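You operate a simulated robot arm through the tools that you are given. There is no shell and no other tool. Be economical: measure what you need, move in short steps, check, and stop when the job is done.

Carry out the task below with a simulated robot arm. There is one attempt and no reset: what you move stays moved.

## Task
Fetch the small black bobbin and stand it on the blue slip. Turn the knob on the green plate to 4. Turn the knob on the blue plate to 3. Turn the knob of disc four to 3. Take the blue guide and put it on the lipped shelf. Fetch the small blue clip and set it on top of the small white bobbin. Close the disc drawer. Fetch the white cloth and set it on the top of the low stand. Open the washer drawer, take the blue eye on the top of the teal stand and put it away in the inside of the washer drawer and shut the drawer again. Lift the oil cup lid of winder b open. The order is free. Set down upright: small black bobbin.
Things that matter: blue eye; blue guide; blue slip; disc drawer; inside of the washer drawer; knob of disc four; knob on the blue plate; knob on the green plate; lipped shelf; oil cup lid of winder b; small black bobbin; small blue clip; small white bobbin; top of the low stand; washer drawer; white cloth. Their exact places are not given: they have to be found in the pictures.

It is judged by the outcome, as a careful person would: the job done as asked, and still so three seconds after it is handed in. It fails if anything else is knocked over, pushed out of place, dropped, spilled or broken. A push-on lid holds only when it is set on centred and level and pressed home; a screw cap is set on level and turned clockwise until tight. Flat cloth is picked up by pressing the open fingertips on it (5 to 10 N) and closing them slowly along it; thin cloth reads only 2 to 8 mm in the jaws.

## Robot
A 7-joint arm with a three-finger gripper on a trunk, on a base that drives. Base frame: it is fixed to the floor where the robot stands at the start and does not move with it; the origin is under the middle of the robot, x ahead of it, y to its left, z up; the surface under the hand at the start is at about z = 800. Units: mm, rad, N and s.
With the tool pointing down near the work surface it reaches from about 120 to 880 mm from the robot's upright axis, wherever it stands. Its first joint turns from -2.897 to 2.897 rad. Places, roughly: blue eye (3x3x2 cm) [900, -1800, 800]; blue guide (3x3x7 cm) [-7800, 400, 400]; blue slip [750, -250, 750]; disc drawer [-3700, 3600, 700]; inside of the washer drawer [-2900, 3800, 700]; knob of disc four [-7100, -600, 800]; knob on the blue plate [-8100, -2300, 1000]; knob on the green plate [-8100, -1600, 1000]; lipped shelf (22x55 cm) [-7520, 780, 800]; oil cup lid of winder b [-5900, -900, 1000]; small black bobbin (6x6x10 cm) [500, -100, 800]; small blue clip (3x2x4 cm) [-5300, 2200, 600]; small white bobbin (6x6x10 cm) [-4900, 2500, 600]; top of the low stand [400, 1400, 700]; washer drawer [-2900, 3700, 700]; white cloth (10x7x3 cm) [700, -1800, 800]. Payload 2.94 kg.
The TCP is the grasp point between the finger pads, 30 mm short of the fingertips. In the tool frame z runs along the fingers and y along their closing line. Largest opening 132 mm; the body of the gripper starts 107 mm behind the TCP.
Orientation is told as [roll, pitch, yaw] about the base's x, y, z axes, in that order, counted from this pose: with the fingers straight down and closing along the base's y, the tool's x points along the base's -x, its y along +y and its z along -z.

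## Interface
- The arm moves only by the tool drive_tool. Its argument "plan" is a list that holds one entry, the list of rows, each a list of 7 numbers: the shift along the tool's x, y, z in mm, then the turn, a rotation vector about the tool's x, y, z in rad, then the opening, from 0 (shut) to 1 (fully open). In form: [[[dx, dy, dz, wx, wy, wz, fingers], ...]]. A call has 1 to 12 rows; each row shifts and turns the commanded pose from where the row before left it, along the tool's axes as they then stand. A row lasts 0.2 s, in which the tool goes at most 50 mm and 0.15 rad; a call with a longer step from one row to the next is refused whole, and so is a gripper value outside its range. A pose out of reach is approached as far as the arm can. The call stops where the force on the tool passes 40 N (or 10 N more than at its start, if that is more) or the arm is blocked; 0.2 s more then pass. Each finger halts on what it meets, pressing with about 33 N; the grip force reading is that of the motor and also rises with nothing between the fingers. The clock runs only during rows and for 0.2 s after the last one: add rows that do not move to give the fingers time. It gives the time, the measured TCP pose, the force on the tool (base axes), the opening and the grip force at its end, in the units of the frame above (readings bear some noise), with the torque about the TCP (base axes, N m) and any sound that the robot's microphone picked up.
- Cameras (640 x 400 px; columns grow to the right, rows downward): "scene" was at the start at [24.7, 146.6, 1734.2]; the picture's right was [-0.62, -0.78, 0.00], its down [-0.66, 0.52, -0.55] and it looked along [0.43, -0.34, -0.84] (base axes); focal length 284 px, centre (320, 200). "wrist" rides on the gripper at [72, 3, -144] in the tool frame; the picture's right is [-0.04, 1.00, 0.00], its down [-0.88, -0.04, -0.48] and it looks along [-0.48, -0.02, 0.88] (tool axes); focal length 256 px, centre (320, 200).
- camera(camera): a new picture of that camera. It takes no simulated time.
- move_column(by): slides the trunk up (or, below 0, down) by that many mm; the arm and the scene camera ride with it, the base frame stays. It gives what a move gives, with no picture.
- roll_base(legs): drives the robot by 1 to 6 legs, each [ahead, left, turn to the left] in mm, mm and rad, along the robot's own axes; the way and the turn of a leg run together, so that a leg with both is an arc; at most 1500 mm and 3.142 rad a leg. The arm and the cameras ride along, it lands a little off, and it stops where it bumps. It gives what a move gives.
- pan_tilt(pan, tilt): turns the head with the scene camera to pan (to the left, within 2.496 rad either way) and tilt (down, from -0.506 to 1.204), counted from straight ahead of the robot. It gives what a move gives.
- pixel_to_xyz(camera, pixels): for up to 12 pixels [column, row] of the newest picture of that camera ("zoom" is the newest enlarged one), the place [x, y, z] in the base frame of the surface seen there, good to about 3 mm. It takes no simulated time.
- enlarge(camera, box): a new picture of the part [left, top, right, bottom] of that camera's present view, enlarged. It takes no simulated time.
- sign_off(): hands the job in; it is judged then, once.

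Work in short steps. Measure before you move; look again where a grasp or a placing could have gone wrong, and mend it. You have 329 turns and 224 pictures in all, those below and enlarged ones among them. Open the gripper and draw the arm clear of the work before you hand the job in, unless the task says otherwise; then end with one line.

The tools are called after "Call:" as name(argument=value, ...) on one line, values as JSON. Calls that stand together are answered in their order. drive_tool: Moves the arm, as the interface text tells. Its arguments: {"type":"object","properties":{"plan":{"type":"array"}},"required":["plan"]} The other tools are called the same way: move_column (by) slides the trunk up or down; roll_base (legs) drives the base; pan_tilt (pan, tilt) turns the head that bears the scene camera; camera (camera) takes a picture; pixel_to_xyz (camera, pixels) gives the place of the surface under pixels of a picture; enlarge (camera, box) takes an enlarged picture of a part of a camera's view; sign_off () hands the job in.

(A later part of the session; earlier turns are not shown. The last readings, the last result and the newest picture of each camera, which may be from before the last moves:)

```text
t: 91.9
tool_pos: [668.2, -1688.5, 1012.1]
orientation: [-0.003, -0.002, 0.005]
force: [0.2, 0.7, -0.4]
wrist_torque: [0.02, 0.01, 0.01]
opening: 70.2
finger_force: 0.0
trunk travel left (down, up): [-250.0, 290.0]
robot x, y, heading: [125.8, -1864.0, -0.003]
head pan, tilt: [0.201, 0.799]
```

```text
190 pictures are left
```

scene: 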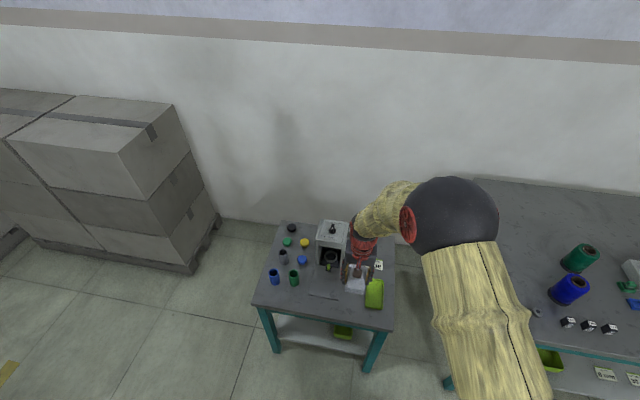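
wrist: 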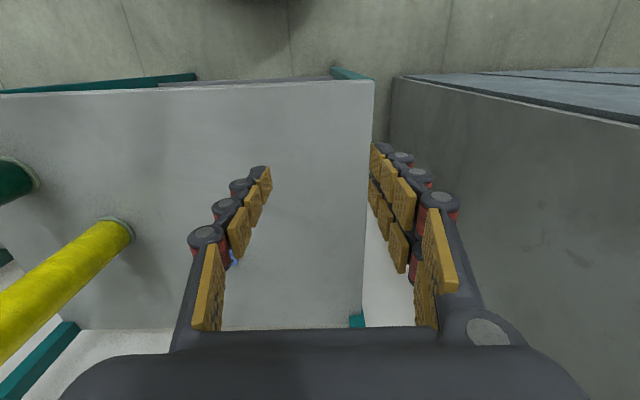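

The retraction row was refused, so the arm travelled extended at z≈1012 — it passed without contact. I now centre over the eye at about (867,-1840) staying high.

Call:
drive_tool(plan=[[[-26, -38, 0, 0, 0, 0, 0.53], [-26, -38, 0, 0, 0, 0, 0.53], [-26, -38, 0, 0, 0, 0, 0.53], [-26, -38, 0, 0, 0, 0, 0.53], [-26, 0, 20, 0, 0, 0, 0.53], [0, 0, 0, 0, 0, 0, 0.53]]])

Call:
camera(camera="wrist")

Call:
pan_tilt(pan=0, tilt=0.7)

Call:
camera(camera="scene")

```text
t: 93.3
tool_pos: [796.9, -1840.4, 992.8]
orientation: [-0.002, 0.0, 0.007]
force: [-0.7, 0.1, -0.2]
wrist_torque: [-0.03, -0.01, -0.01]
opening: 70.1
finger_force: 0.1
trunk travel left (down, up): [-250.0, 290.0]
robot x, y, heading: [122.9, -1864.9, -0.001]
head pan, tilt: [0.201, 0.799]
```

```text
189 pictures are left
```

wrist: 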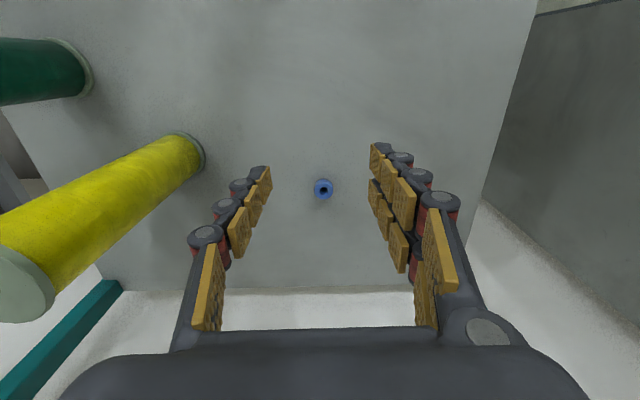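

```text
t: 94.0
tool_pos: [796.7, -1841.7, 991.1]
orientation: [-0.002, 0.0, 0.007]
force: [0.4, 0.1, 0.2]
wrist_torque: [0.01, 0.02, -0.02]
opening: 70.4
finger_force: 0.1
trunk travel left (down, up): [-250.0, 290.0]
robot x, y, heading: [118.5, -1868.2, 0.004]
head pan, tilt: [0.0, 0.7]
```

```text
188 pictures are left
```

scene: 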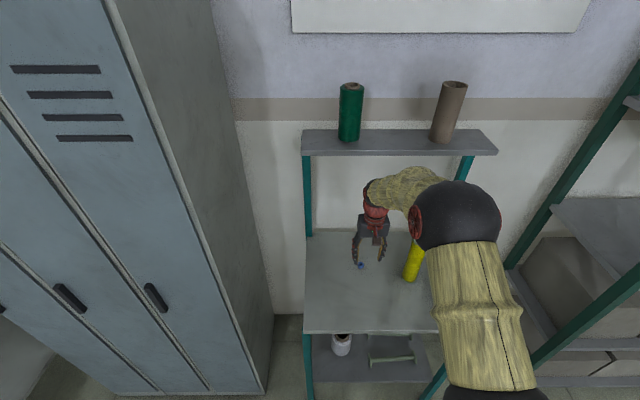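

Eye lies at (868,-1840). Check wrist top height against the overshelf (front x≈927, z≈1290).

Call:
pixel_to_xyz(camera="scene", pixels=[[372, 188], [380, 178], [400, 172], [375, 215], [320, 150], [440, 152], [420, 190]])

```text
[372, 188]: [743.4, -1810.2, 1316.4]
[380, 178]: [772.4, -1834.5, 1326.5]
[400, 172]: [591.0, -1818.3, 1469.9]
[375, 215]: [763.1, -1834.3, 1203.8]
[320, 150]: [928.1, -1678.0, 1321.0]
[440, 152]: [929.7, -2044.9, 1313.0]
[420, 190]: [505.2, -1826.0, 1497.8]
```

Wrist top is ~335 above the TCP, so I go down first to z≈885 at this x, then forward beneath the shelf level, then down.

Call:
drive_tool(plan=[[[0, 0, 40, 0, 0, 0, 0.53], [0, 0, 40, 0, 0, 0, 0.53], [0, 0, 26, 0, 0, 0, 0.53], [-35, 0, 0, 0, 0, 0, 0.53], [-36, 0, 0, 0, 0, 0, 0.53], [0, 0, 0, 0, 0, 0, 0.53]]])

Call:
camera(camera="wrist")

```text
t: 95.5
tool_pos: [870.9, -1837.7, 888.0]
orientation: [-0.003, -0.002, 0.007]
force: [0.0, 0.7, 0.6]
wrist_torque: [-0.02, 0.02, -0.02]
opening: 69.9
finger_force: 0.1
trunk travel left (down, up): [-250.0, 290.0]
robot x, y, heading: [119.9, -1866.1, -0.001]
head pan, tilt: [0.0, 0.7]
```

```text
187 pictures are left
```

wrist: 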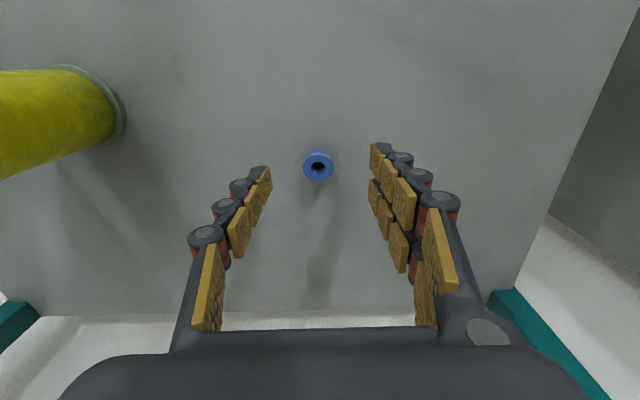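

Aligned (872,-1839). Descend to z≈851 and close.

Call:
drive_tool(plan=[[[0, -1, 25, 0, 0, 0, 0.53], [0, 0, 12, 0, 0, 0, 0.5], [0, 0, 0, 0, 0, 0, 0.35], [0, 0, 0, 0, 0, 0, 0.25], [0, 0, 0, 0, 0, 0, 0.15], [0, 0, 0, 0, 0, 0, 0.1], [0, 0, 0, 0, 0, 0, 0.1], [0, 0, 0, 0, 0, 0, 0.1]]])

Call:
camera(camera="wrist")

```text
t: 97.2
tool_pos: [869.4, -1838.3, 851.4]
orientation: [-0.003, 0.0, 0.007]
force: [0.1, -0.1, -0.2]
wrist_torque: [0.02, 0.01, 0.01]
opening: 22.3
finger_force: 33.3
trunk travel left (down, up): [-250.0, 290.0]
robot x, y, heading: [119.4, -1869.4, -0.009]
head pan, tilt: [0.0, 0.7]
```

```text
186 pictures are left
```

wrist: 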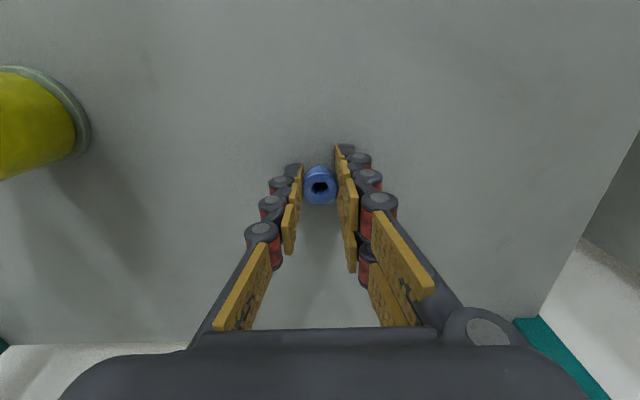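

Gripped (22 mm). Lift 30, retreat from under the shelf, then rise.

Call:
drive_tool(plan=[[[0, 0, -30, 0, 0, 0, 0.1], [45, 0, 0, 0, 0, 0, 0.1], [45, 0, 0, 0, 0, 0, 0.1], [45, 0, -10, 0, 0, 0, 0.1], [45, 0, -20, 0, 0, 0, 0.1], [40, 0, -30, 0, 0, 0, 0.1], [40, 0, -30, 0, 0, 0, 0.1], [40, 0, -30, 0, 0, 0, 0.1], [40, 0, -30, 0, 0, 0, 0.1], [40, 0, -30, 0, 0, 0, 0.1], [0, 0, -40, 0, 0, 0, 0.1], [0, 0, 0, 0, 0, 0, 0.1]]])

Call:
camera(camera="wrist")

```text
t: 99.8
tool_pos: [485.9, -1842.1, 1098.9]
orientation: [-0.003, 0.0, 0.007]
force: [0.4, 0.3, 0.2]
wrist_torque: [0.04, 0.01, 0.0]
opening: 22.2
finger_force: 33.0
trunk travel left (down, up): [-250.0, 290.0]
robot x, y, heading: [119.7, -1870.1, -0.001]
head pan, tilt: [0.0, 0.7]
```

```text
185 pictures are left
```

wrist: 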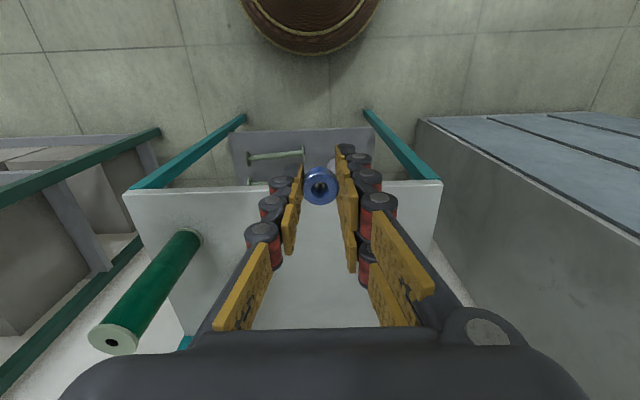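

Eye held. Back off and drive along x≈−400 up to y≈2600.

Call:
roll_base(legs=[[-520, 0, 0], [0, 1500, 0], [0, 1500, 0], [0, 1400, 0], [0, 0, 1.5708]])

Call:
pan_tilt(pan=1.0, tilt=0.4)

Call:
camera(camera="scene")

```text
t: 127.4
tool_pos: [-266.0, 2889.9, 1098.8]
orientation: [0.0, -0.001, 1.516]
force: [0.1, 0.6, 0.3]
wrist_torque: [0.01, 0.01, 0.0]
opening: 22.5
finger_force: 32.9
trunk travel left (down, up): [-250.0, 290.0]
robot x, y, heading: [-264.8, 2523.0, 1.507]
head pan, tilt: [0.0, 0.7]
```

```text
t: 128.6
tool_pos: [-266.2, 2893.0, 1098.5]
orientation: [-0.001, -0.004, 1.518]
force: [0.5, 0.0, 0.1]
wrist_torque: [-0.02, 0.03, 0.01]
opening: 22.1
finger_force: 33.3
trunk travel left (down, up): [-250.0, 290.0]
robot x, y, heading: [-263.6, 2528.6, 1.506]
head pan, tilt: [1.0, 0.4]
```

```text
184 pictures are left
```

scene: 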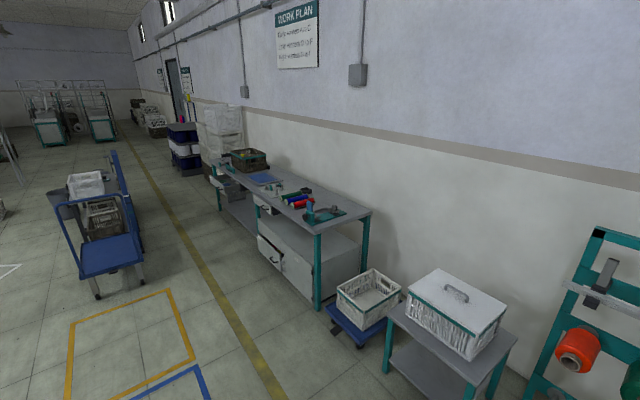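

The workbench with drawers is in view (270,240). Zoom and measure.

Call:
pixel_to_xyz(camera="scene", pixels=[[318, 236], [372, 210], [214, 165], [262, 250], [290, 262], [320, 305], [330, 330], [80, 275], [146, 262], [385, 375], [95, 240]])

Call:
enlarge(camera="scene", box=[180, 120, 400, 310])

```text
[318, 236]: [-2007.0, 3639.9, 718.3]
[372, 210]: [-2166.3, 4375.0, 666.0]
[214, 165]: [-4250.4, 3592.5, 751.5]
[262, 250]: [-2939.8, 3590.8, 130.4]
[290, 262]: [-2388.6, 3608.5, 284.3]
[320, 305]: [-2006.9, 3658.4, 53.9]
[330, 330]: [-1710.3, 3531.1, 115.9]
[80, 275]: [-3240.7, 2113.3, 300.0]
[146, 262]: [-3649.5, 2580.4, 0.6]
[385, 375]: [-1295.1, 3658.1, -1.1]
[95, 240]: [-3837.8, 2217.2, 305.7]
```

```text
2.11 times, centred on (290, 215) of scene
```

zoom: 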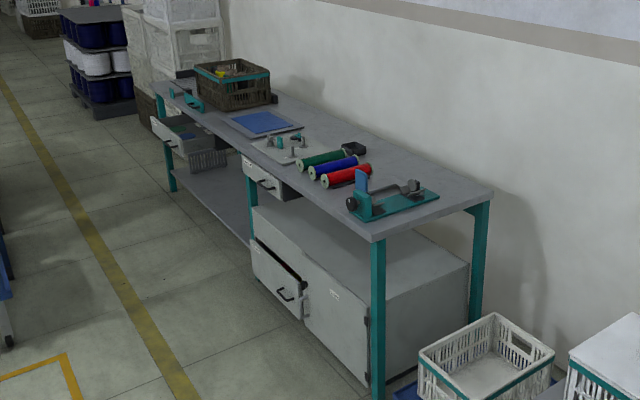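

Bench front y≈3600–3640; washer drawer near x≈−2900. I drive to about (−2750,2880) facing the bench.

Call:
roll_base(legs=[[0, 0, 0.064], [0, 1500, 0], [350, 985, 0]])

Call:
pan_tilt(pan=0.25, tilt=0.75)

Call:
camera(camera="scene")

```text
t: 141.6
tool_pos: [-2793.0, 3262.3, 1098.0]
orientation: [-0.001, 0.0, 1.582]
force: [-0.2, -0.5, 0.3]
wrist_torque: [-0.01, 0.01, 0.0]
opening: 22.2
finger_force: 33.1
trunk travel left (down, up): [-250.0, 290.0]
robot x, y, heading: [-2770.8, 2903.7, 1.571]
head pan, tilt: [1.0, 0.4]
```

```text
t: 142.7
tool_pos: [-2793.4, 3264.1, 1099.2]
orientation: [-0.002, -0.002, 1.581]
force: [1.1, 0.4, 0.2]
wrist_torque: [0.01, 0.0, 0.0]
opening: 22.2
finger_force: 33.1
trunk travel left (down, up): [-250.0, 290.0]
robot x, y, heading: [-2768.5, 2899.6, 1.573]
head pan, tilt: [0.25, 0.75]
```

```text
182 pictures are left
```

scene: 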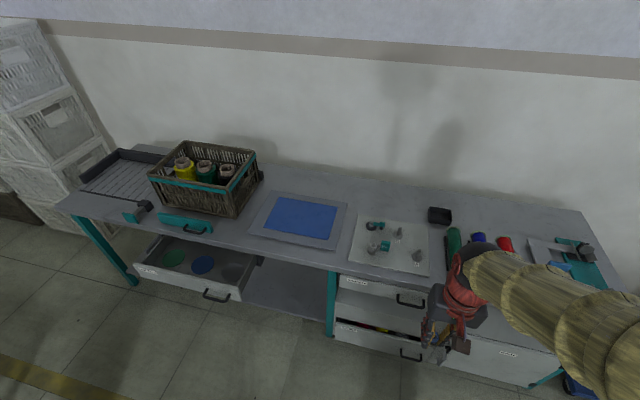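

Drawers now visible: an open one at left (200,275), and a stack near (385,285). Zoom to read labels.

Call:
enlarge(camera="scene", box=[110, 220, 280, 320])

Call:
enlarge(camera="scene", box=[310, 200, 470, 370])

Call:
pixel_to_xyz(camera="scene", pixels=[[410, 302], [345, 280], [400, 290], [408, 356], [430, 280], [350, 262], [285, 250], [420, 240], [215, 297], [140, 270], [385, 300], [200, 243]])

```text
3.76 times, centred on (195, 270) of scene
```

zoom: 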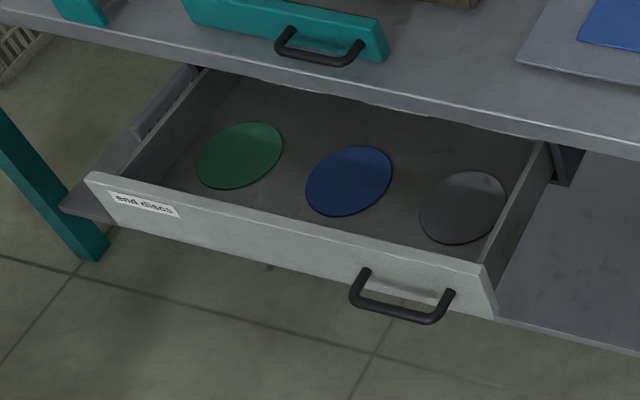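

```text
2.35 times, centred on (390, 285) of scene
```

zoom: 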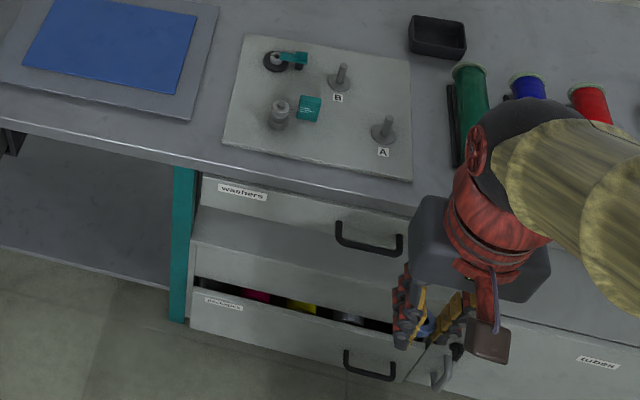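

```text
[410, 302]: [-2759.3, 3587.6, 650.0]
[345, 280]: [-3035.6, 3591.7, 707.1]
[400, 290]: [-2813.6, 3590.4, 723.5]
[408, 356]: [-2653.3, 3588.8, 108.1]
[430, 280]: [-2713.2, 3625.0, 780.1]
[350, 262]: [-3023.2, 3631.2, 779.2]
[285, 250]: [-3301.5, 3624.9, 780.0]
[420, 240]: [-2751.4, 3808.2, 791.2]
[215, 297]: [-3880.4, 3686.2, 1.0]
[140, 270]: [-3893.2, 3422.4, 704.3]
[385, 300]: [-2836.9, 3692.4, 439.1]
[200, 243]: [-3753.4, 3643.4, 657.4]
```

Washer drawer ("washers") is shut, handle about zoom (370,245). First I need a bench spot for the eye; measure candidates and the handle.

Call:
pixel_to_xyz(camera="zoom", pixels=[[340, 225], [340, 243], [400, 240], [400, 253], [370, 248], [245, 35], [222, 142], [410, 178], [195, 118], [190, 165], [440, 165], [435, 110]])

Call:
pixel_to_xyz(camera="scene", pixels=[[246, 238], [256, 205], [337, 250], [347, 206], [340, 262], [360, 200], [400, 212], [430, 235]])

```text
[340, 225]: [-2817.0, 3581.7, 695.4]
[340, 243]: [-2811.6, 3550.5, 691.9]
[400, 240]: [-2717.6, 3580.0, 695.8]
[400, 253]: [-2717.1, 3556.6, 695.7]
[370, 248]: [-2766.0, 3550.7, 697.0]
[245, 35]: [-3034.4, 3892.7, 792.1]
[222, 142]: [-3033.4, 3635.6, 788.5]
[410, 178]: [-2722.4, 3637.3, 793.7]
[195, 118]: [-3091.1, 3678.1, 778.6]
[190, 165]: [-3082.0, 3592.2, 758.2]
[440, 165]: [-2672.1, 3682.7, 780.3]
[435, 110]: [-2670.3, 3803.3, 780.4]
```

```text
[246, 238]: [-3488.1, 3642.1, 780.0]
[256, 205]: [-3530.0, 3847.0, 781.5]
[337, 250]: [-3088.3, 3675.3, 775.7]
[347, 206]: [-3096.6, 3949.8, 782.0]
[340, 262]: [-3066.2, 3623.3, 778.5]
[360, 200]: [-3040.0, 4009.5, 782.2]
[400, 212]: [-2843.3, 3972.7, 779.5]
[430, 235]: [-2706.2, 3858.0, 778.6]
```

Bench top z≈780; there is a gap to the right of the white plate (x≈−2720…−2650). I move over it and look with the wrist camera.

Call:
drive_tool(plan=[[[-40, -14, 0, 0, 0, 0, 0.1], [-40, -14, 0, 0, 0, 0, 0.1], [-40, -14, 0, 0, 0, 0, 0.1], [-40, -14, 0, 0, 0, 0, 0.1], [-40, -14, 0, 0, 0, 0, 0.1], [-40, -14, 0, 0, 0, 0, 0.1], [-40, -14, 0, 0, 0, 0, 0.1], [-35, -13, 20, 0, 0, 0, 0.1], [0, 0, 40, 0, 0, 0, 0.1], [0, 0, 40, 0, 0, 0, 0.1], [0, 0, 0, 0, 0, 0, 0.1]]])

Call:
camera(camera="wrist")

```text
t: 145.1
tool_pos: [-2684.0, 3581.9, 1000.3]
orientation: [-0.003, -0.002, 1.58]
force: [-0.6, 0.2, 0.5]
wrist_torque: [-0.04, -0.01, 0.0]
opening: 22.0
finger_force: 33.0
trunk travel left (down, up): [-250.0, 290.0]
robot x, y, heading: [-2767.2, 2898.8, 1.571]
head pan, tilt: [0.25, 0.75]
```

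```text
179 pictures are left
```

wrist: 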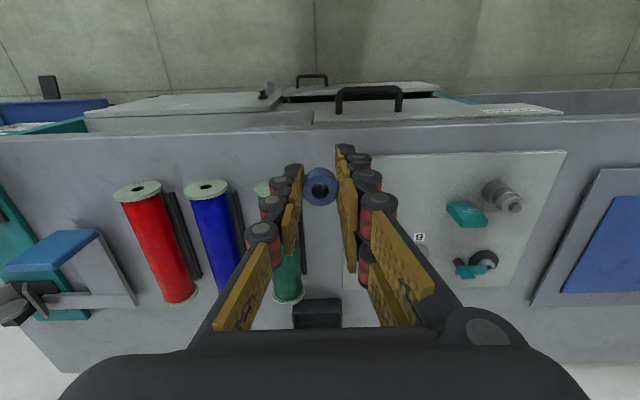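

Measure plate edge, pen, spool ends and bench edge here.

Call:
pixel_to_xyz(camera="wrist", pixels=[[344, 220], [305, 270], [330, 240], [330, 150], [320, 165], [262, 190], [205, 188], [140, 190], [100, 160], [230, 160], [300, 150]])

```text
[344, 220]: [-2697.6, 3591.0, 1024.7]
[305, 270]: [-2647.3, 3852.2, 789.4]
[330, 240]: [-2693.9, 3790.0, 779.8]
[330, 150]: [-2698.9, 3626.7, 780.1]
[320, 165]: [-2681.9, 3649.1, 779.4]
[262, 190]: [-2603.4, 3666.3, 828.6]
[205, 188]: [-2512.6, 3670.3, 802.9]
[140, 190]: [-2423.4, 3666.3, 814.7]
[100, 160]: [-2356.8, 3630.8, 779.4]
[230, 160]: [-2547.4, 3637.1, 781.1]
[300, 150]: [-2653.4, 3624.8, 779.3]
```

Place the eye at (−2684,3690), TCP z≈813.

Call:
drive_tool(plan=[[[-36, 0, 0, 0, 0, 0, 0.1], [-36, 0, 0, 0, 0, 0, 0.1], [-36, 0, 0, 0, 0, 0, 0.1], [0, 0, 45, 0, 0, 0, 0.1], [0, 0, 45, 0, 0, 0, 0.1], [0, 0, 45, 0, 0, 0, 0.1], [0, 0, 35, 0, 0, 0, 0.1], [0, 0, 10, 0, 0, 0, 0.1], [0, 0, 4, 0, 0, 0, 0.1], [0, 0, 2, 0, 0, 0, 0.1], [0, 0, 0, 0, 0, 0, 0.1]]])

Call:
camera(camera="wrist")

```text
t: 147.5
tool_pos: [-2684.7, 3687.0, 813.1]
orientation: [-0.001, -0.002, 1.581]
force: [1.3, 0.0, 0.2]
wrist_torque: [0.02, 0.0, -0.01]
opening: 22.2
finger_force: 32.5
trunk travel left (down, up): [-250.0, 290.0]
robot x, y, heading: [-2767.6, 2900.7, 1.574]
head pan, tilt: [0.25, 0.75]
```

```text
178 pictures are left
```

wrist: 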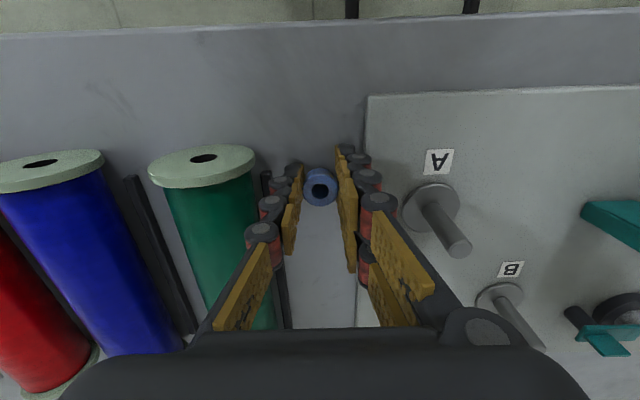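

The pen is next to the left finger; shift 25 mm toward the front edge, then set down and open to 40 mm.

Call:
drive_tool(plan=[[[25, 0, 0, 0, 0, 0, 0.1], [0, 0, 1, 0, 0, 0, 0.1], [0, 0, 1, 0, 0, 0, 0.1], [0, 0, 0, 0, 0, 0, 0.1]]])

```text
t: 148.5
tool_pos: [-2686.3, 3663.4, 811.5]
orientation: [-0.002, -0.001, 1.581]
force: [-0.7, -0.4, -0.1]
wrist_torque: [-0.03, 0.0, -0.02]
opening: 22.2
finger_force: 33.3
trunk travel left (down, up): [-250.0, 290.0]
robot x, y, heading: [-2764.5, 2899.8, 1.576]
head pan, tilt: [0.25, 0.75]
```

Not yet in contact; creep down.

Call:
drive_tool(plan=[[[0, 0, 1, 0, 0, 0, 0.1], [0, 0, 1, 0, 0, 0, 0.1], [0, 0, 0, 0, 0, 0, 0.1]]])

```text
t: 149.3
tool_pos: [-2686.1, 3662.7, 810.0]
orientation: [-0.002, -0.001, 1.583]
force: [0.3, -0.7, -0.4]
wrist_torque: [0.0, 0.02, -0.01]
opening: 22.4
finger_force: 32.7
trunk travel left (down, up): [-250.0, 290.0]
robot x, y, heading: [-2769.3, 2897.2, 1.57]
head pan, tilt: [0.25, 0.75]
```

Call:
drive_tool(plan=[[[0, 0, 1, 0, 0, 0, 0.1], [0, 0, 1, 0, 0, 0, 0.1], [0, 0, 0, 0, 0, 0, 0.1]]])

Call:
camera(camera="wrist")

```text
t: 150.1
tool_pos: [-2687.0, 3663.0, 810.9]
orientation: [-0.003, -0.003, 1.582]
force: [-2.3, -1.5, 9.3]
wrist_torque: [0.01, 0.06, 0.04]
opening: 22.1
finger_force: 32.9
trunk travel left (down, up): [-250.0, 290.0]
robot x, y, heading: [-2767.9, 2897.5, 1.571]
head pan, tilt: [0.25, 0.75]
```

```text
177 pictures are left
```

wrist: 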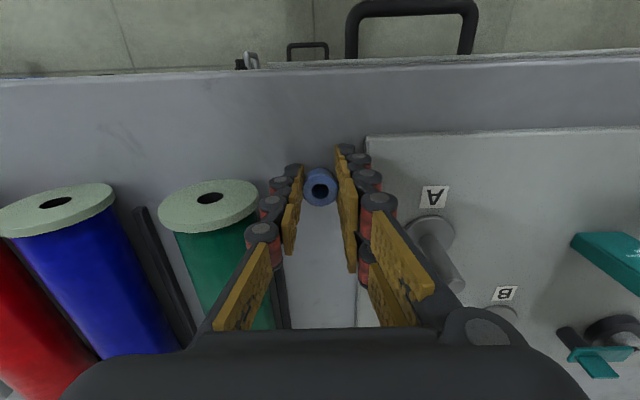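

Contact (9 N). Release and rise.

Call:
drive_tool(plan=[[[0, 0, -1, 0, 0, 0, 0.2], [0, 0, 0, 0, 0, 0, 0.27], [0, 0, 0, 0, 0, 0, 0.3], [0, 0, 0, 0, 0, 0, 0.3], [0, 0, -30, 0, 0, 0, 0.3], [0, 0, -45, 0, 0, 0, 0.3], [0, 0, -45, 0, 0, 0, 0.3], [0, 0, -45, 0, 0, 0, 0.3], [30, 0, -30, 0, 0, 0, 0.3], [40, 0, 0, 0, 0, 0, 0.3], [40, 0, 0, 0, 0, 0, 0.3], [40, 0, 0, 0, 0, 0, 0.3]]])

Call:
camera(camera="wrist")

```text
t: 152.7
tool_pos: [-2685.7, 3510.2, 1009.1]
orientation: [-0.001, -0.002, 1.581]
force: [-0.7, -0.5, 0.1]
wrist_torque: [-0.01, -0.03, 0.02]
opening: 39.6
finger_force: 0.2
trunk travel left (down, up): [-250.0, 290.0]
robot x, y, heading: [-2769.2, 2899.5, 1.576]
head pan, tilt: [0.25, 0.75]
```

```text
176 pictures are left
```

wrist: 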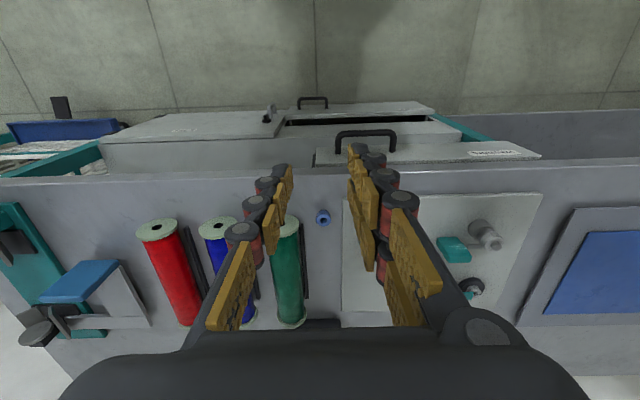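

Eye rests on the bench. Now measure the washer drawer's handle (365,137) precisely.

Call:
enlarge(camera="wrist", box=[300, 90, 460, 190])

Call:
pixel_to_xyz(camera="wrist", pixels=[[338, 134], [365, 132], [394, 131], [337, 146], [395, 145], [365, 141], [365, 152], [420, 152], [330, 158], [322, 217]])

```text
4.00 times, centred on (380, 140) of wrist
```

zoom: 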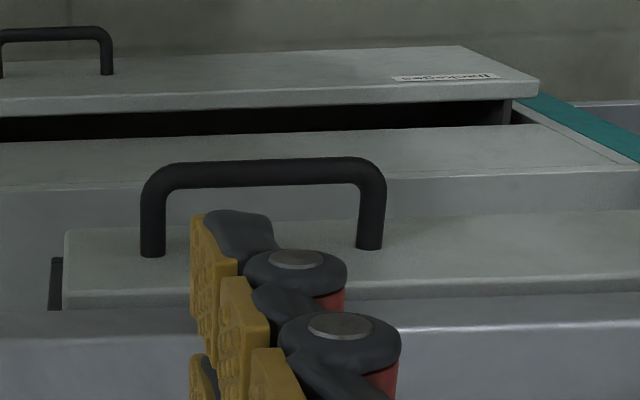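

```text
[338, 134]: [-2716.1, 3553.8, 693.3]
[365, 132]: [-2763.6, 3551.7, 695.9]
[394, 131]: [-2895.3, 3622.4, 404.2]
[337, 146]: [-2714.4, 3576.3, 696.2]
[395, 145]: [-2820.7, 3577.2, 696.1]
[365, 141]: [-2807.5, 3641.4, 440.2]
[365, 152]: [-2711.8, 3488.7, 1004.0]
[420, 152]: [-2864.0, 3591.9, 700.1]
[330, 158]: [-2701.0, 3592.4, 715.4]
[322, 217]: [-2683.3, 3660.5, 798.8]
```

Bar at y≈3552, z 695; drawer face y=3592. I hook the closed fingertips behind the bar from above at y≈3575: first hover.

Call:
drive_tool(plan=[[[-30, 39, 0, 0, 0, 0, 0], [-34, 36, 0, 0, 0, 0, 0], [0, 5, 45, 0, 0, 0, 0], [0, 0, 45, 0, 0, 0, 0], [0, 0, 30, 0, 0, 0, 0], [0, 0, 0, 0, 0, 0, 0], [0, 0, 0, 0, 0, 0, 0]]])

Call:
camera(camera="wrist")

```text
t: 154.3
tool_pos: [-2763.5, 3577.6, 884.3]
orientation: [0.0, -0.001, 1.582]
force: [-0.3, -0.5, -0.1]
wrist_torque: [0.02, -0.01, 0.0]
opening: 0.0
finger_force: 29.3
trunk travel left (down, up): [-250.0, 290.0]
robot x, y, heading: [-2769.4, 2899.3, 1.568]
head pan, tilt: [0.25, 0.75]
```

```text
174 pictures are left
```

wrist: 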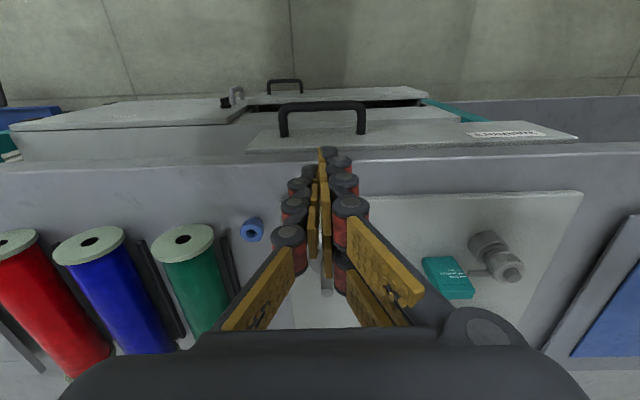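

Check bench edge y and drawer face beneath.

Call:
pixel_to_xyz(camera="wrist", pixels=[[270, 168], [270, 158], [420, 160], [420, 145], [322, 106], [288, 134], [362, 132]])

```text
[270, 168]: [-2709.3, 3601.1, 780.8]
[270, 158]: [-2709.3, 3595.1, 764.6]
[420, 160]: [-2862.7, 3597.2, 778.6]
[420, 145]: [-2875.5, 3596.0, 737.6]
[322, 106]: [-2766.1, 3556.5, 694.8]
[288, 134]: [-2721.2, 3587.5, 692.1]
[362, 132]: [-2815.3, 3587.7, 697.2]
```

Gap centre ≈3576, current y 3577. Descend between bar and face in steps.

Call:
drive_tool(plan=[[[2, 0, 45, 0, 0, 0, 0], [0, 0, 45, 0, 0, 0, 0], [0, 0, 30, 0, 0, 0, 0], [0, 0, 30, 0, 0, 0, 0], [0, 0, 30, 0, 0, 0, 0], [0, 0, 8, 0, 0, 0, 0], [0, 0, 0, 0, 0, 0, 0]]])

Call:
camera(camera="wrist")

```text
t: 154.9
tool_pos: [-2765.0, 3575.6, 805.6]
orientation: [-0.002, -0.002, 1.581]
force: [-0.6, -7.6, 15.5]
wrist_torque: [0.09, 0.06, 0.09]
opening: 0.0
finger_force: 28.7
trunk travel left (down, up): [-250.0, 290.0]
robot x, y, heading: [-2768.8, 2899.6, 1.573]
head pan, tilt: [0.25, 0.75]
stopped in row 3: the force on the tool passed its limit at 150 N (the readings are from after the stop); the commanded pose is now the measured one
```

```text
173 pictures are left
```

wrist: 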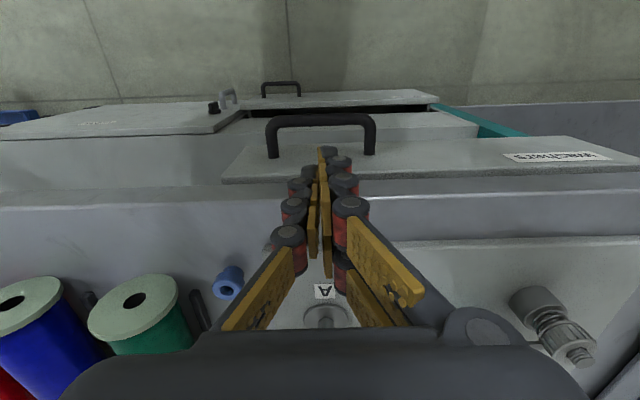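

The fingertips met the bench's edge (tips wider than the gap allows). I retreat up and back, and instead go for a horizontal grasp of the bar: pitch the tool forward 90°.

Call:
drive_tool(plan=[[[0, 0, -40, 0, 0, 0, 0], [0, 0, -45, 0, 0, 0, 0], [40, 0, 0, 0, 0, 0, 0], [45, 0, 0, 0, 0, 0, 0], [45, 0, 0, 0, 0, 0, 0.3], [0, 0, 0, 0, 0, 0, 0.4]]])

Call:
drive_tool(plan=[[[0, 0, 0, 0, -0.143, 0, 0.4], [0, 0, 0, 0, -0.143, 0, 0.4], [0, 0, 0, 0, -0.143, 0, 0.4], [0, 0, 0, 0, -0.143, 0, 0.4], [0, 0, 0, 0, -0.143, 0, 0.4], [0, 0, 0, 0, -0.143, 0, 0.4], [0, 0, 0, 0, -0.143, 0, 0.4], [0, 0, 0, 0, -0.143, 0, 0.4], [0, 0, 0, 0, -0.143, 0, 0.4], [0, 0, 0, 0, -0.143, 0, 0.4], [0, 0, 0, 0, -0.14, 0, 0.4], [0, 0, 0, 0, 0, 0, 0.4]]])

```text
t: 156.3
tool_pos: [-2764.0, 3438.7, 887.1]
orientation: [0.0, 0.001, 1.581]
force: [-0.2, -0.2, -0.6]
wrist_torque: [0.08, 0.02, 0.03]
opening: 36.7
finger_force: 0.1
trunk travel left (down, up): [-250.0, 290.0]
robot x, y, heading: [-2768.8, 2899.7, 1.567]
head pan, tilt: [0.25, 0.75]
```

```text
t: 158.9
tool_pos: [-2753.1, 3444.4, 886.3]
orientation: [-0.49, -1.497, 2.048]
force: [0.0, 0.4, 0.1]
wrist_torque: [-0.03, -0.04, -0.02]
opening: 53.0
finger_force: 0.0
out of reach, approached as far as the arm can: row 5
trunk travel left (down, up): [-250.0, 290.0]
robot x, y, heading: [-2768.5, 2899.0, 1.571]
head pan, tilt: [0.25, 0.75]
```

Now horizontal. Roll about the tool axis by 90° so the fingers close vertically.

Call:
drive_tool(plan=[[[0, 0, 0, 0, 0, 0.143, 0.4], [0, 0, 0, 0, 0, 0.143, 0.4], [0, 0, 0, 0, 0, 0.143, 0.4], [0, 0, 0, 0, 0, 0.143, 0.4], [0, 0, 0, 0, 0, 0.143, 0.4], [0, 0, 0, 0, 0, 0.143, 0.4], [0, 0, 0, 0, 0, 0.143, 0.4], [0, 0, 0, 0, 0, 0.143, 0.4], [0, 0, 0, 0, 0, 0.143, 0.4], [0, 0, 0, 0, 0, 0.143, 0.4], [0, 0, 0, 0, 0, 0.14, 0.4], [0, 0, 0, 0, 0, 0, 0.4]]])

Call:
camera(camera="wrist")

Call:
camera(camera="scene")

```text
t: 161.5
tool_pos: [-2753.9, 3443.9, 887.2]
orientation: [1.504, -0.035, -0.011]
force: [0.3, 0.6, 0.2]
wrist_torque: [-0.01, -0.01, 0.02]
opening: 52.7
finger_force: 0.1
trunk travel left (down, up): [-250.0, 290.0]
robot x, y, heading: [-2765.3, 2897.9, 1.569]
head pan, tilt: [0.25, 0.75]
```

```text
172 pictures are left
```

wrist: 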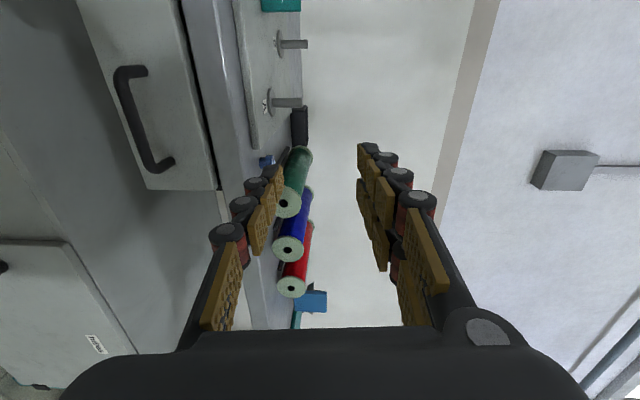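

```text
171 pictures are left
```

scene: 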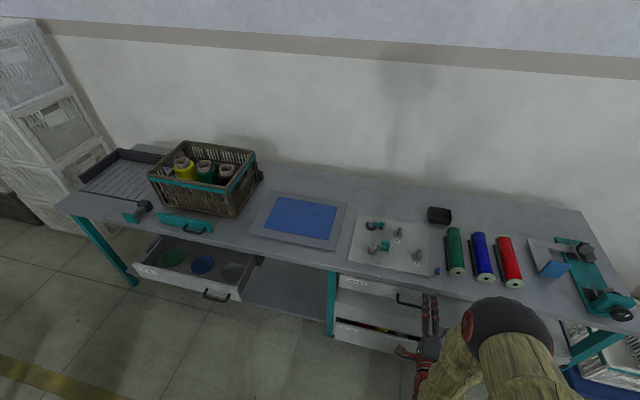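

Orientation good (level within 4°). Lower by ~192 mm to the bar height while still 75 mm in front, and level off.

Call:
drive_tool(plan=[[[0, 0, 0, -0.066, 0.035, 0, 0.4], [4, -40, 0, 0, 0, 0, 0.4], [4, -40, 0, 0, 0, 0, 0.4], [4, -40, 0, 0, 0, 0, 0.4], [0, -40, 0, 0, 0, 0, 0.4], [0, -32, 0, 0, 0, 0, 0.4], [0, 0, 0, 0, 0, 0, 0.4]]])

Call:
camera(camera="wrist")

```text
t: 163.1
tool_pos: [-2755.6, 3446.8, 693.5]
orientation: [1.569, -0.036, 0.021]
force: [-0.1, 0.4, -0.7]
wrist_torque: [-0.03, -0.03, 0.03]
opening: 52.8
finger_force: 0.0
trunk travel left (down, up): [-250.0, 290.0]
robot x, y, heading: [-2764.7, 2898.0, 1.574]
head pan, tilt: [0.25, 0.75]
```

```text
170 pictures are left
```

wrist: 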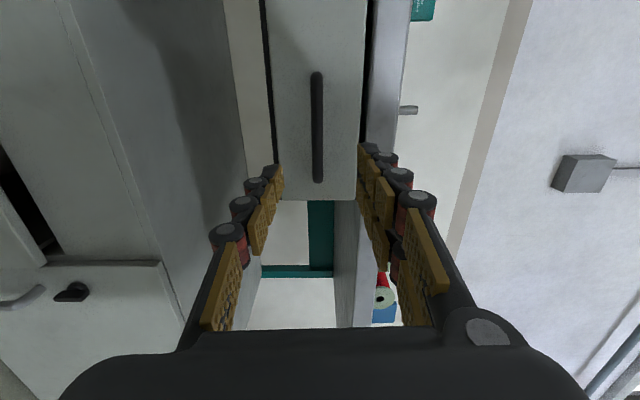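

The bar (317,75–180) is centred between the fingers. Advance 108 mm and close.

Call:
drive_tool(plan=[[[0, 0, 36, 0, 0, 0, 0.4], [0, 0, 36, 0, 0, 0, 0.4], [0, 0, 34, 0, 0, 0, 0.4], [0, 0, 0, 0, 0, 0, 0.25], [0, 0, 0, 0, 0, 0, 0.1], [0, 0, 0, 0, 0, 0, 0], [0, 0, 0, 0, 0, 0, 0], [0, 0, 0, 0, 0, 0, 0]]])

Call:
camera(camera="wrist")

```text
t: 164.9
tool_pos: [-2760.1, 3553.4, 691.2]
orientation: [1.563, -0.035, 0.021]
force: [0.5, -0.4, -14.1]
wrist_torque: [-0.07, 0.89, -0.12]
opening: 11.1
finger_force: 31.6
trunk travel left (down, up): [-250.0, 290.0]
robot x, y, heading: [-2763.8, 2898.0, 1.571]
head pan, tilt: [0.25, 0.75]
```

```text
169 pictures are left
```

wrist: 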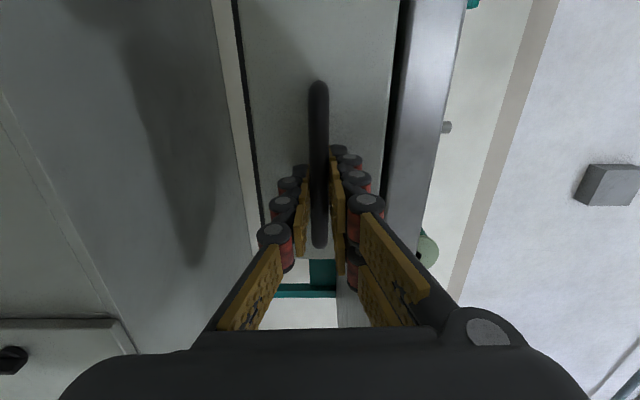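

Bar gripped (11 mm). Relieve the vertical load and pull out 100 mm.

Call:
drive_tool(plan=[[[0, -2, -10, 0, 0, 0, 0], [0, 0, -20, 0, 0, 0, 0], [0, 0, -25, 0, 0, 0, 0], [0, 0, -25, 0, 0, 0, 0], [0, 0, -25, 0, 0, 0, 0], [0, 0, 0, 0, 0, 0, 0]]])

Call:
camera(camera="scene")

```text
t: 166.3
tool_pos: [-2759.4, 3444.2, 691.8]
orientation: [1.563, -0.035, 0.023]
force: [-4.6, -1.4, -36.1]
wrist_torque: [-0.07, 0.9, 0.28]
opening: 11.1
finger_force: 37.9
trunk travel left (down, up): [-250.0, 290.0]
robot x, y, heading: [-2770.1, 2894.5, 1.569]
head pan, tilt: [0.25, 0.75]
```

```text
168 pictures are left
```

scene: 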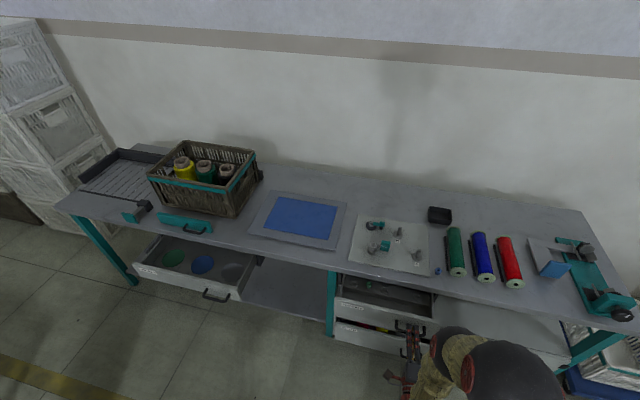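

Drawer out ~108 mm. The vertical load rose to −36 N; lower the hand 4 mm and recheck.

Call:
drive_tool(plan=[[[0, -2, 0, 0, 0, 0, 0], [0, -2, 0, 0, 0, 0, 0], [0, 0, 0, 0, 0, 0, 0]]])

```text
t: 167.1
tool_pos: [-2758.9, 3447.1, 691.0]
orientation: [1.573, -0.036, 0.023]
force: [-16.4, 2.0, 0.8]
wrist_torque: [0.01, 1.21, 0.37]
opening: 11.1
finger_force: 37.7
trunk travel left (down, up): [-250.0, 290.0]
robot x, y, heading: [-2766.0, 2896.7, 1.572]
head pan, tilt: [0.25, 0.75]
```

Load relieved. Pull another 80 mm.

Call:
drive_tool(plan=[[[0, 0, -20, 0, 0, 0, 0], [0, 0, -20, 0, 0, 0, 0], [0, 0, -20, 0, 0, 0, 0], [0, 0, -20, 0, 0, 0, 0], [0, 0, 0, 0, 0, 0, 0]]])

Call:
camera(camera="scene")

```text
t: 168.3
tool_pos: [-2758.9, 3365.8, 691.7]
orientation: [1.569, -0.037, 0.025]
force: [-27.6, -1.5, 10.6]
wrist_torque: [0.0, 1.24, 0.09]
opening: 10.9
finger_force: 38.6
trunk travel left (down, up): [-250.0, 290.0]
robot x, y, heading: [-2767.2, 2900.1, 1.571]
head pan, tilt: [0.25, 0.75]
```

```text
167 pictures are left
```

scene: 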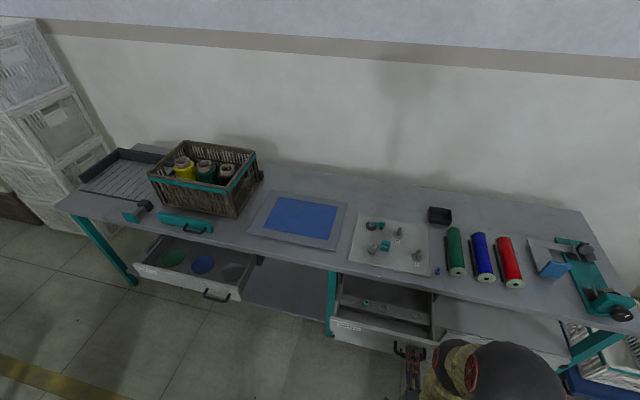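

Open ~190 mm, enough. Release and back the base away 150 mm.

Call:
drive_tool(plan=[[[0, 0, 0, 0, 0, 0, 0.2], [0, 0, 0, 0, 0, 0, 0.4], [0, 0, 0, 0, 0, 0, 0.4], [0, 0, 0, 0, 0, 0, 0.4]]])

Call:
roll_base(legs=[[-120, 0, 0]])

Call:
camera(camera="wrist")

```text
t: 169.3
tool_pos: [-2759.1, 3365.8, 690.8]
orientation: [1.567, -0.036, 0.022]
force: [0.5, -0.3, 0.3]
wrist_torque: [-0.01, 0.0, 0.04]
opening: 52.6
finger_force: 0.0
trunk travel left (down, up): [-250.0, 290.0]
robot x, y, heading: [-2764.6, 2898.7, 1.573]
head pan, tilt: [0.25, 0.75]
```

```text
t: 170.6
tool_pos: [-2757.3, 3241.6, 689.3]
orientation: [1.567, -0.035, 0.022]
force: [0.7, -0.2, 0.5]
wrist_torque: [0.0, -0.04, 0.0]
opening: 52.9
finger_force: 0.2
trunk travel left (down, up): [-250.0, 290.0]
robot x, y, heading: [-2769.4, 2775.6, 1.569]
head pan, tilt: [0.25, 0.75]
```

```text
166 pictures are left
```

wrist: 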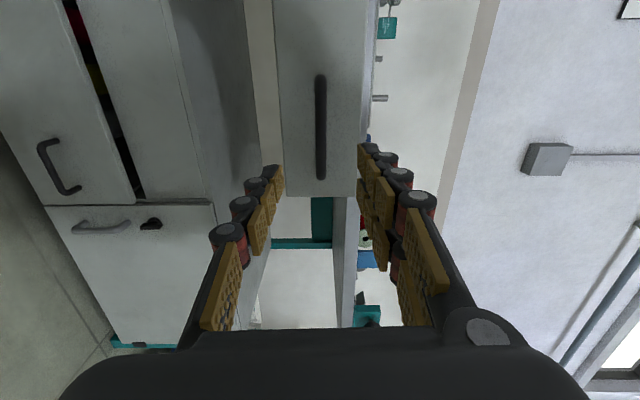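

Free of the handle. Raise 270 mm, then undo the roll and the pitch.

Call:
drive_tool(plan=[[[0, 45, 0, 0, 0, 0, 0.4], [0, 45, 0, 0, 0, 0, 0.4], [0, 45, 0, 0, 0, 0, 0.4], [0, 45, 0, 0, 0, 0, 0.4], [0, 45, 0, 0, 0, 0, 0.4], [0, 45, 0, 0, 0, 0, 0.4], [0, 0, 0, 0, 0, -0.14, 0.4], [0, 0, 0, 0, 0, -0.143, 0.4], [0, 0, 0, 0, 0, -0.143, 0.4], [0, 0, 0, 0, 0, -0.143, 0.4], [0, 0, 0, 0, 0, -0.143, 0.4], [0, 0, 0, 0, 0, -0.143, 0.4]]])

Call:
drive_tool(plan=[[[0, 0, 0, 0, 0, -0.143, 0.4], [0, 0, 0, 0, 0, -0.143, 0.4], [0, 0, 0, 0, 0, -0.143, 0.4], [0, 0, 0, 0, 0, -0.143, 0.4], [0, 0, 0, 0, 0, -0.143, 0.4], [0, 0, 0, 0, 0.142, 0, 0.4], [0, 0, 0, 0, 0.143, 0, 0.4], [0, 0, 0, 0, 0.143, 0, 0.4], [0, 0, 0, 0, 0.143, 0, 0.4], [0, 0, 0, 0, 0.143, 0, 0.4], [0, 0, 0, 0, 0.143, 0, 0.4]]])

Call:
drive_tool(plan=[[[0, 0, 0, 0, 0.143, 0, 0.4], [0, 0, 0, 0, 0.143, 0, 0.4], [0, 0, 0, 0, 0.143, 0, 0.4], [0, 0, 0, 0, 0.143, 0, 0.4], [0, 0, 0, 0, 0.143, 0, 0.4], [0, 0, 0, 0, 0, 0, 0.4]]])

```text
t: 173.2
tool_pos: [-2766.7, 3252.8, 970.6]
orientation: [1.607, -0.893, -0.008]
force: [-0.7, -0.4, 0.0]
wrist_torque: [0.0, 0.02, 0.0]
opening: 52.7
finger_force: 0.0
trunk travel left (down, up): [-250.0, 290.0]
robot x, y, heading: [-2766.3, 2776.4, 1.566]
head pan, tilt: [0.25, 0.75]
```

```text
t: 175.6
tool_pos: [-2767.4, 3243.0, 959.2]
orientation: [-0.045, -0.707, 1.621]
force: [-0.4, -0.7, 0.4]
wrist_torque: [0.03, -0.01, -0.01]
opening: 52.9
finger_force: 0.1
trunk travel left (down, up): [-250.0, 290.0]
robot x, y, heading: [-2770.8, 2779.1, 1.566]
head pan, tilt: [0.25, 0.75]
```

```text
t: 177.0
tool_pos: [-2772.9, 3243.8, 962.9]
orientation: [-0.018, -0.054, 1.599]
force: [-0.4, 0.2, 0.1]
wrist_torque: [0.02, -0.02, 0.02]
opening: 52.9
finger_force: 0.0
out of reach, approached as far as the arm can: row 3
trunk travel left (down, up): [-250.0, 290.0]
robot x, y, heading: [-2765.5, 2775.6, 1.576]
head pan, tilt: [0.25, 0.75]
```

Correct the small residual tilt, and drive forward 120 mm again.

Call:
drive_tool(plan=[[[0, 0, 0, -0.018, 0.054, 0.02, 0.4], [0, 0, 0, 0, 0, 0, 0.4]]])

Call:
roll_base(legs=[[125, 0, 0]])

```text
t: 177.6
tool_pos: [-2772.6, 3243.9, 962.0]
orientation: [0.002, 0.0, 1.579]
force: [0.4, -0.2, -0.8]
wrist_torque: [-0.01, 0.02, 0.0]
opening: 52.9
finger_force: 0.1
trunk travel left (down, up): [-250.0, 290.0]
robot x, y, heading: [-2769.5, 2772.1, 1.569]
head pan, tilt: [0.25, 0.75]
```

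```text
t: 178.8
tool_pos: [-2774.7, 3369.9, 962.8]
orientation: [0.002, -0.002, 1.583]
force: [0.1, -0.3, 0.1]
wrist_torque: [-0.02, -0.01, -0.02]
opening: 52.9
finger_force: 0.0
trunk travel left (down, up): [-250.0, 290.0]
robot x, y, heading: [-2768.8, 2901.4, 1.571]
head pan, tilt: [0.25, 0.75]
```

Move over the eye at (−2686,3662), opening to 40 mm.

Call:
drive_tool(plan=[[[-42, -13.2, 0, 0, 0, 0, 0.3], [-42, -13.2, 0, 0, 0, 0, 0.3], [-42, -13.2, 0, 0, 0, 0, 0.3], [-42, -13.2, 0, 0, 0, 0, 0.3], [-42, -13.2, 0, 0, 0, 0, 0.3], [-41, -13.2, 0, 0, 0, 0, 0.3], [-40, -13.4, 0, 0, 0, 0, 0.3], [0, 0, 40, 0, 0, 0, 0.3], [0, 0, 40, 0, 0, 0, 0.3], [0, 0, 0, 0, 0, 0, 0.3]]])

Call:
camera(camera="wrist")

```text
t: 181.1
tool_pos: [-2686.2, 3663.2, 884.4]
orientation: [0.004, -0.002, 1.583]
force: [0.8, 0.6, -0.1]
wrist_torque: [-0.01, -0.02, 0.02]
opening: 39.6
finger_force: 0.0
trunk travel left (down, up): [-250.0, 290.0]
robot x, y, heading: [-2768.2, 2901.0, 1.569]
head pan, tilt: [0.25, 0.75]
```

```text
165 pictures are left
```

wrist: 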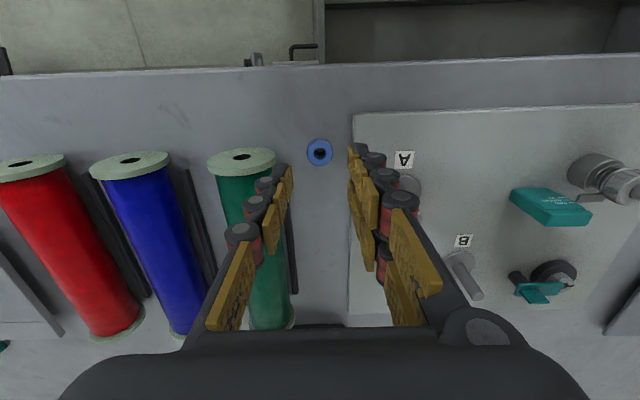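

Centred. Descend 72 mm and close.

Call:
drive_tool(plan=[[[0, 0, 40, 0, 0, 0, 0.3], [0, 0, 32, 0, 0, 0, 0.3], [0, 0, 0, 0, 0, 0, 0.2], [0, 0, 0, 0, 0, 0, 0.1], [0, 0, 0, 0, 0, 0, 0.1], [0, 0, 0, 0, 0, 0, 0.1], [0, 0, -40, 0, 0, 0, 0.1], [0, 0, -45, 0, 0, 0, 0.1], [0, 0, -45, 0, 0, 0, 0.1], [40, 0, 0, 0, 0, 0, 0.1], [45, 0, 0, 0, 0, 0, 0.1], [45, 0, 0, 0, 0, 0, 0.1]]])

Call:
camera(camera="wrist")

```text
t: 183.7
tool_pos: [-2685.3, 3530.1, 939.6]
orientation: [0.003, -0.005, 1.583]
force: [1.1, 0.5, -0.6]
wrist_torque: [0.03, -0.01, 0.0]
opening: 22.3
finger_force: 32.8
trunk travel left (down, up): [-250.0, 290.0]
robot x, y, heading: [-2767.4, 2901.5, 1.577]
head pan, tilt: [0.25, 0.75]
```

```text
164 pictures are left
```

wrist: 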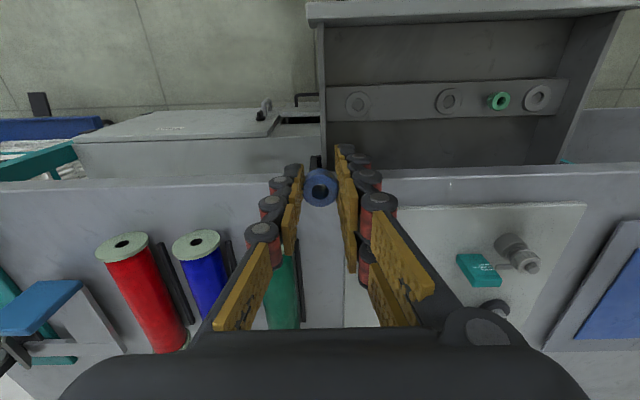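

Eye held. The drawer shows a rail of washers; measure its floor and walls.

Call:
pixel_to_xyz(camera="wrist", pixels=[[330, 50], [430, 50], [540, 45], [430, 88], [430, 110], [430, 130], [430, 155], [330, 15], [430, 25], [590, 60], [322, 60], [500, 130]])

Call:
enlarge(camera="wrist", box=[300, 0, 640, 180])

```text
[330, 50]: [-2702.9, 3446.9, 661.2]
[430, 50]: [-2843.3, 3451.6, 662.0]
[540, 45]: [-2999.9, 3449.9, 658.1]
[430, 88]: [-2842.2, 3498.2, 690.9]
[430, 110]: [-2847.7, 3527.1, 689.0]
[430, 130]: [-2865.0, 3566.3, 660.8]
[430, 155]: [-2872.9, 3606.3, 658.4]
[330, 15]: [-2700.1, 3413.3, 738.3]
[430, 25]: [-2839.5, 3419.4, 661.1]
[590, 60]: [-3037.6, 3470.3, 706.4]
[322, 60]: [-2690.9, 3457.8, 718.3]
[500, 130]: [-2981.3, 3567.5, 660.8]
```

```text
1.88 times, centred on (470, 90) of wrist
```

zoom: 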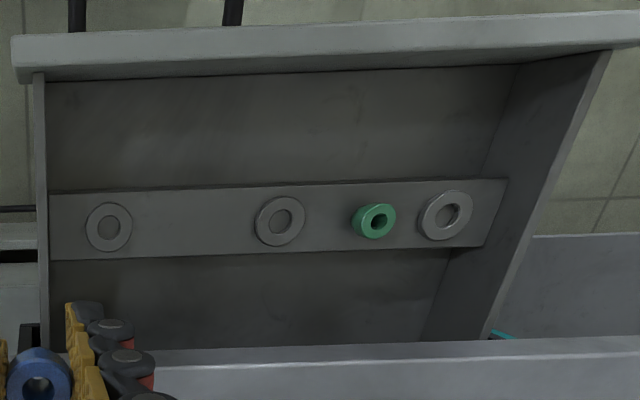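

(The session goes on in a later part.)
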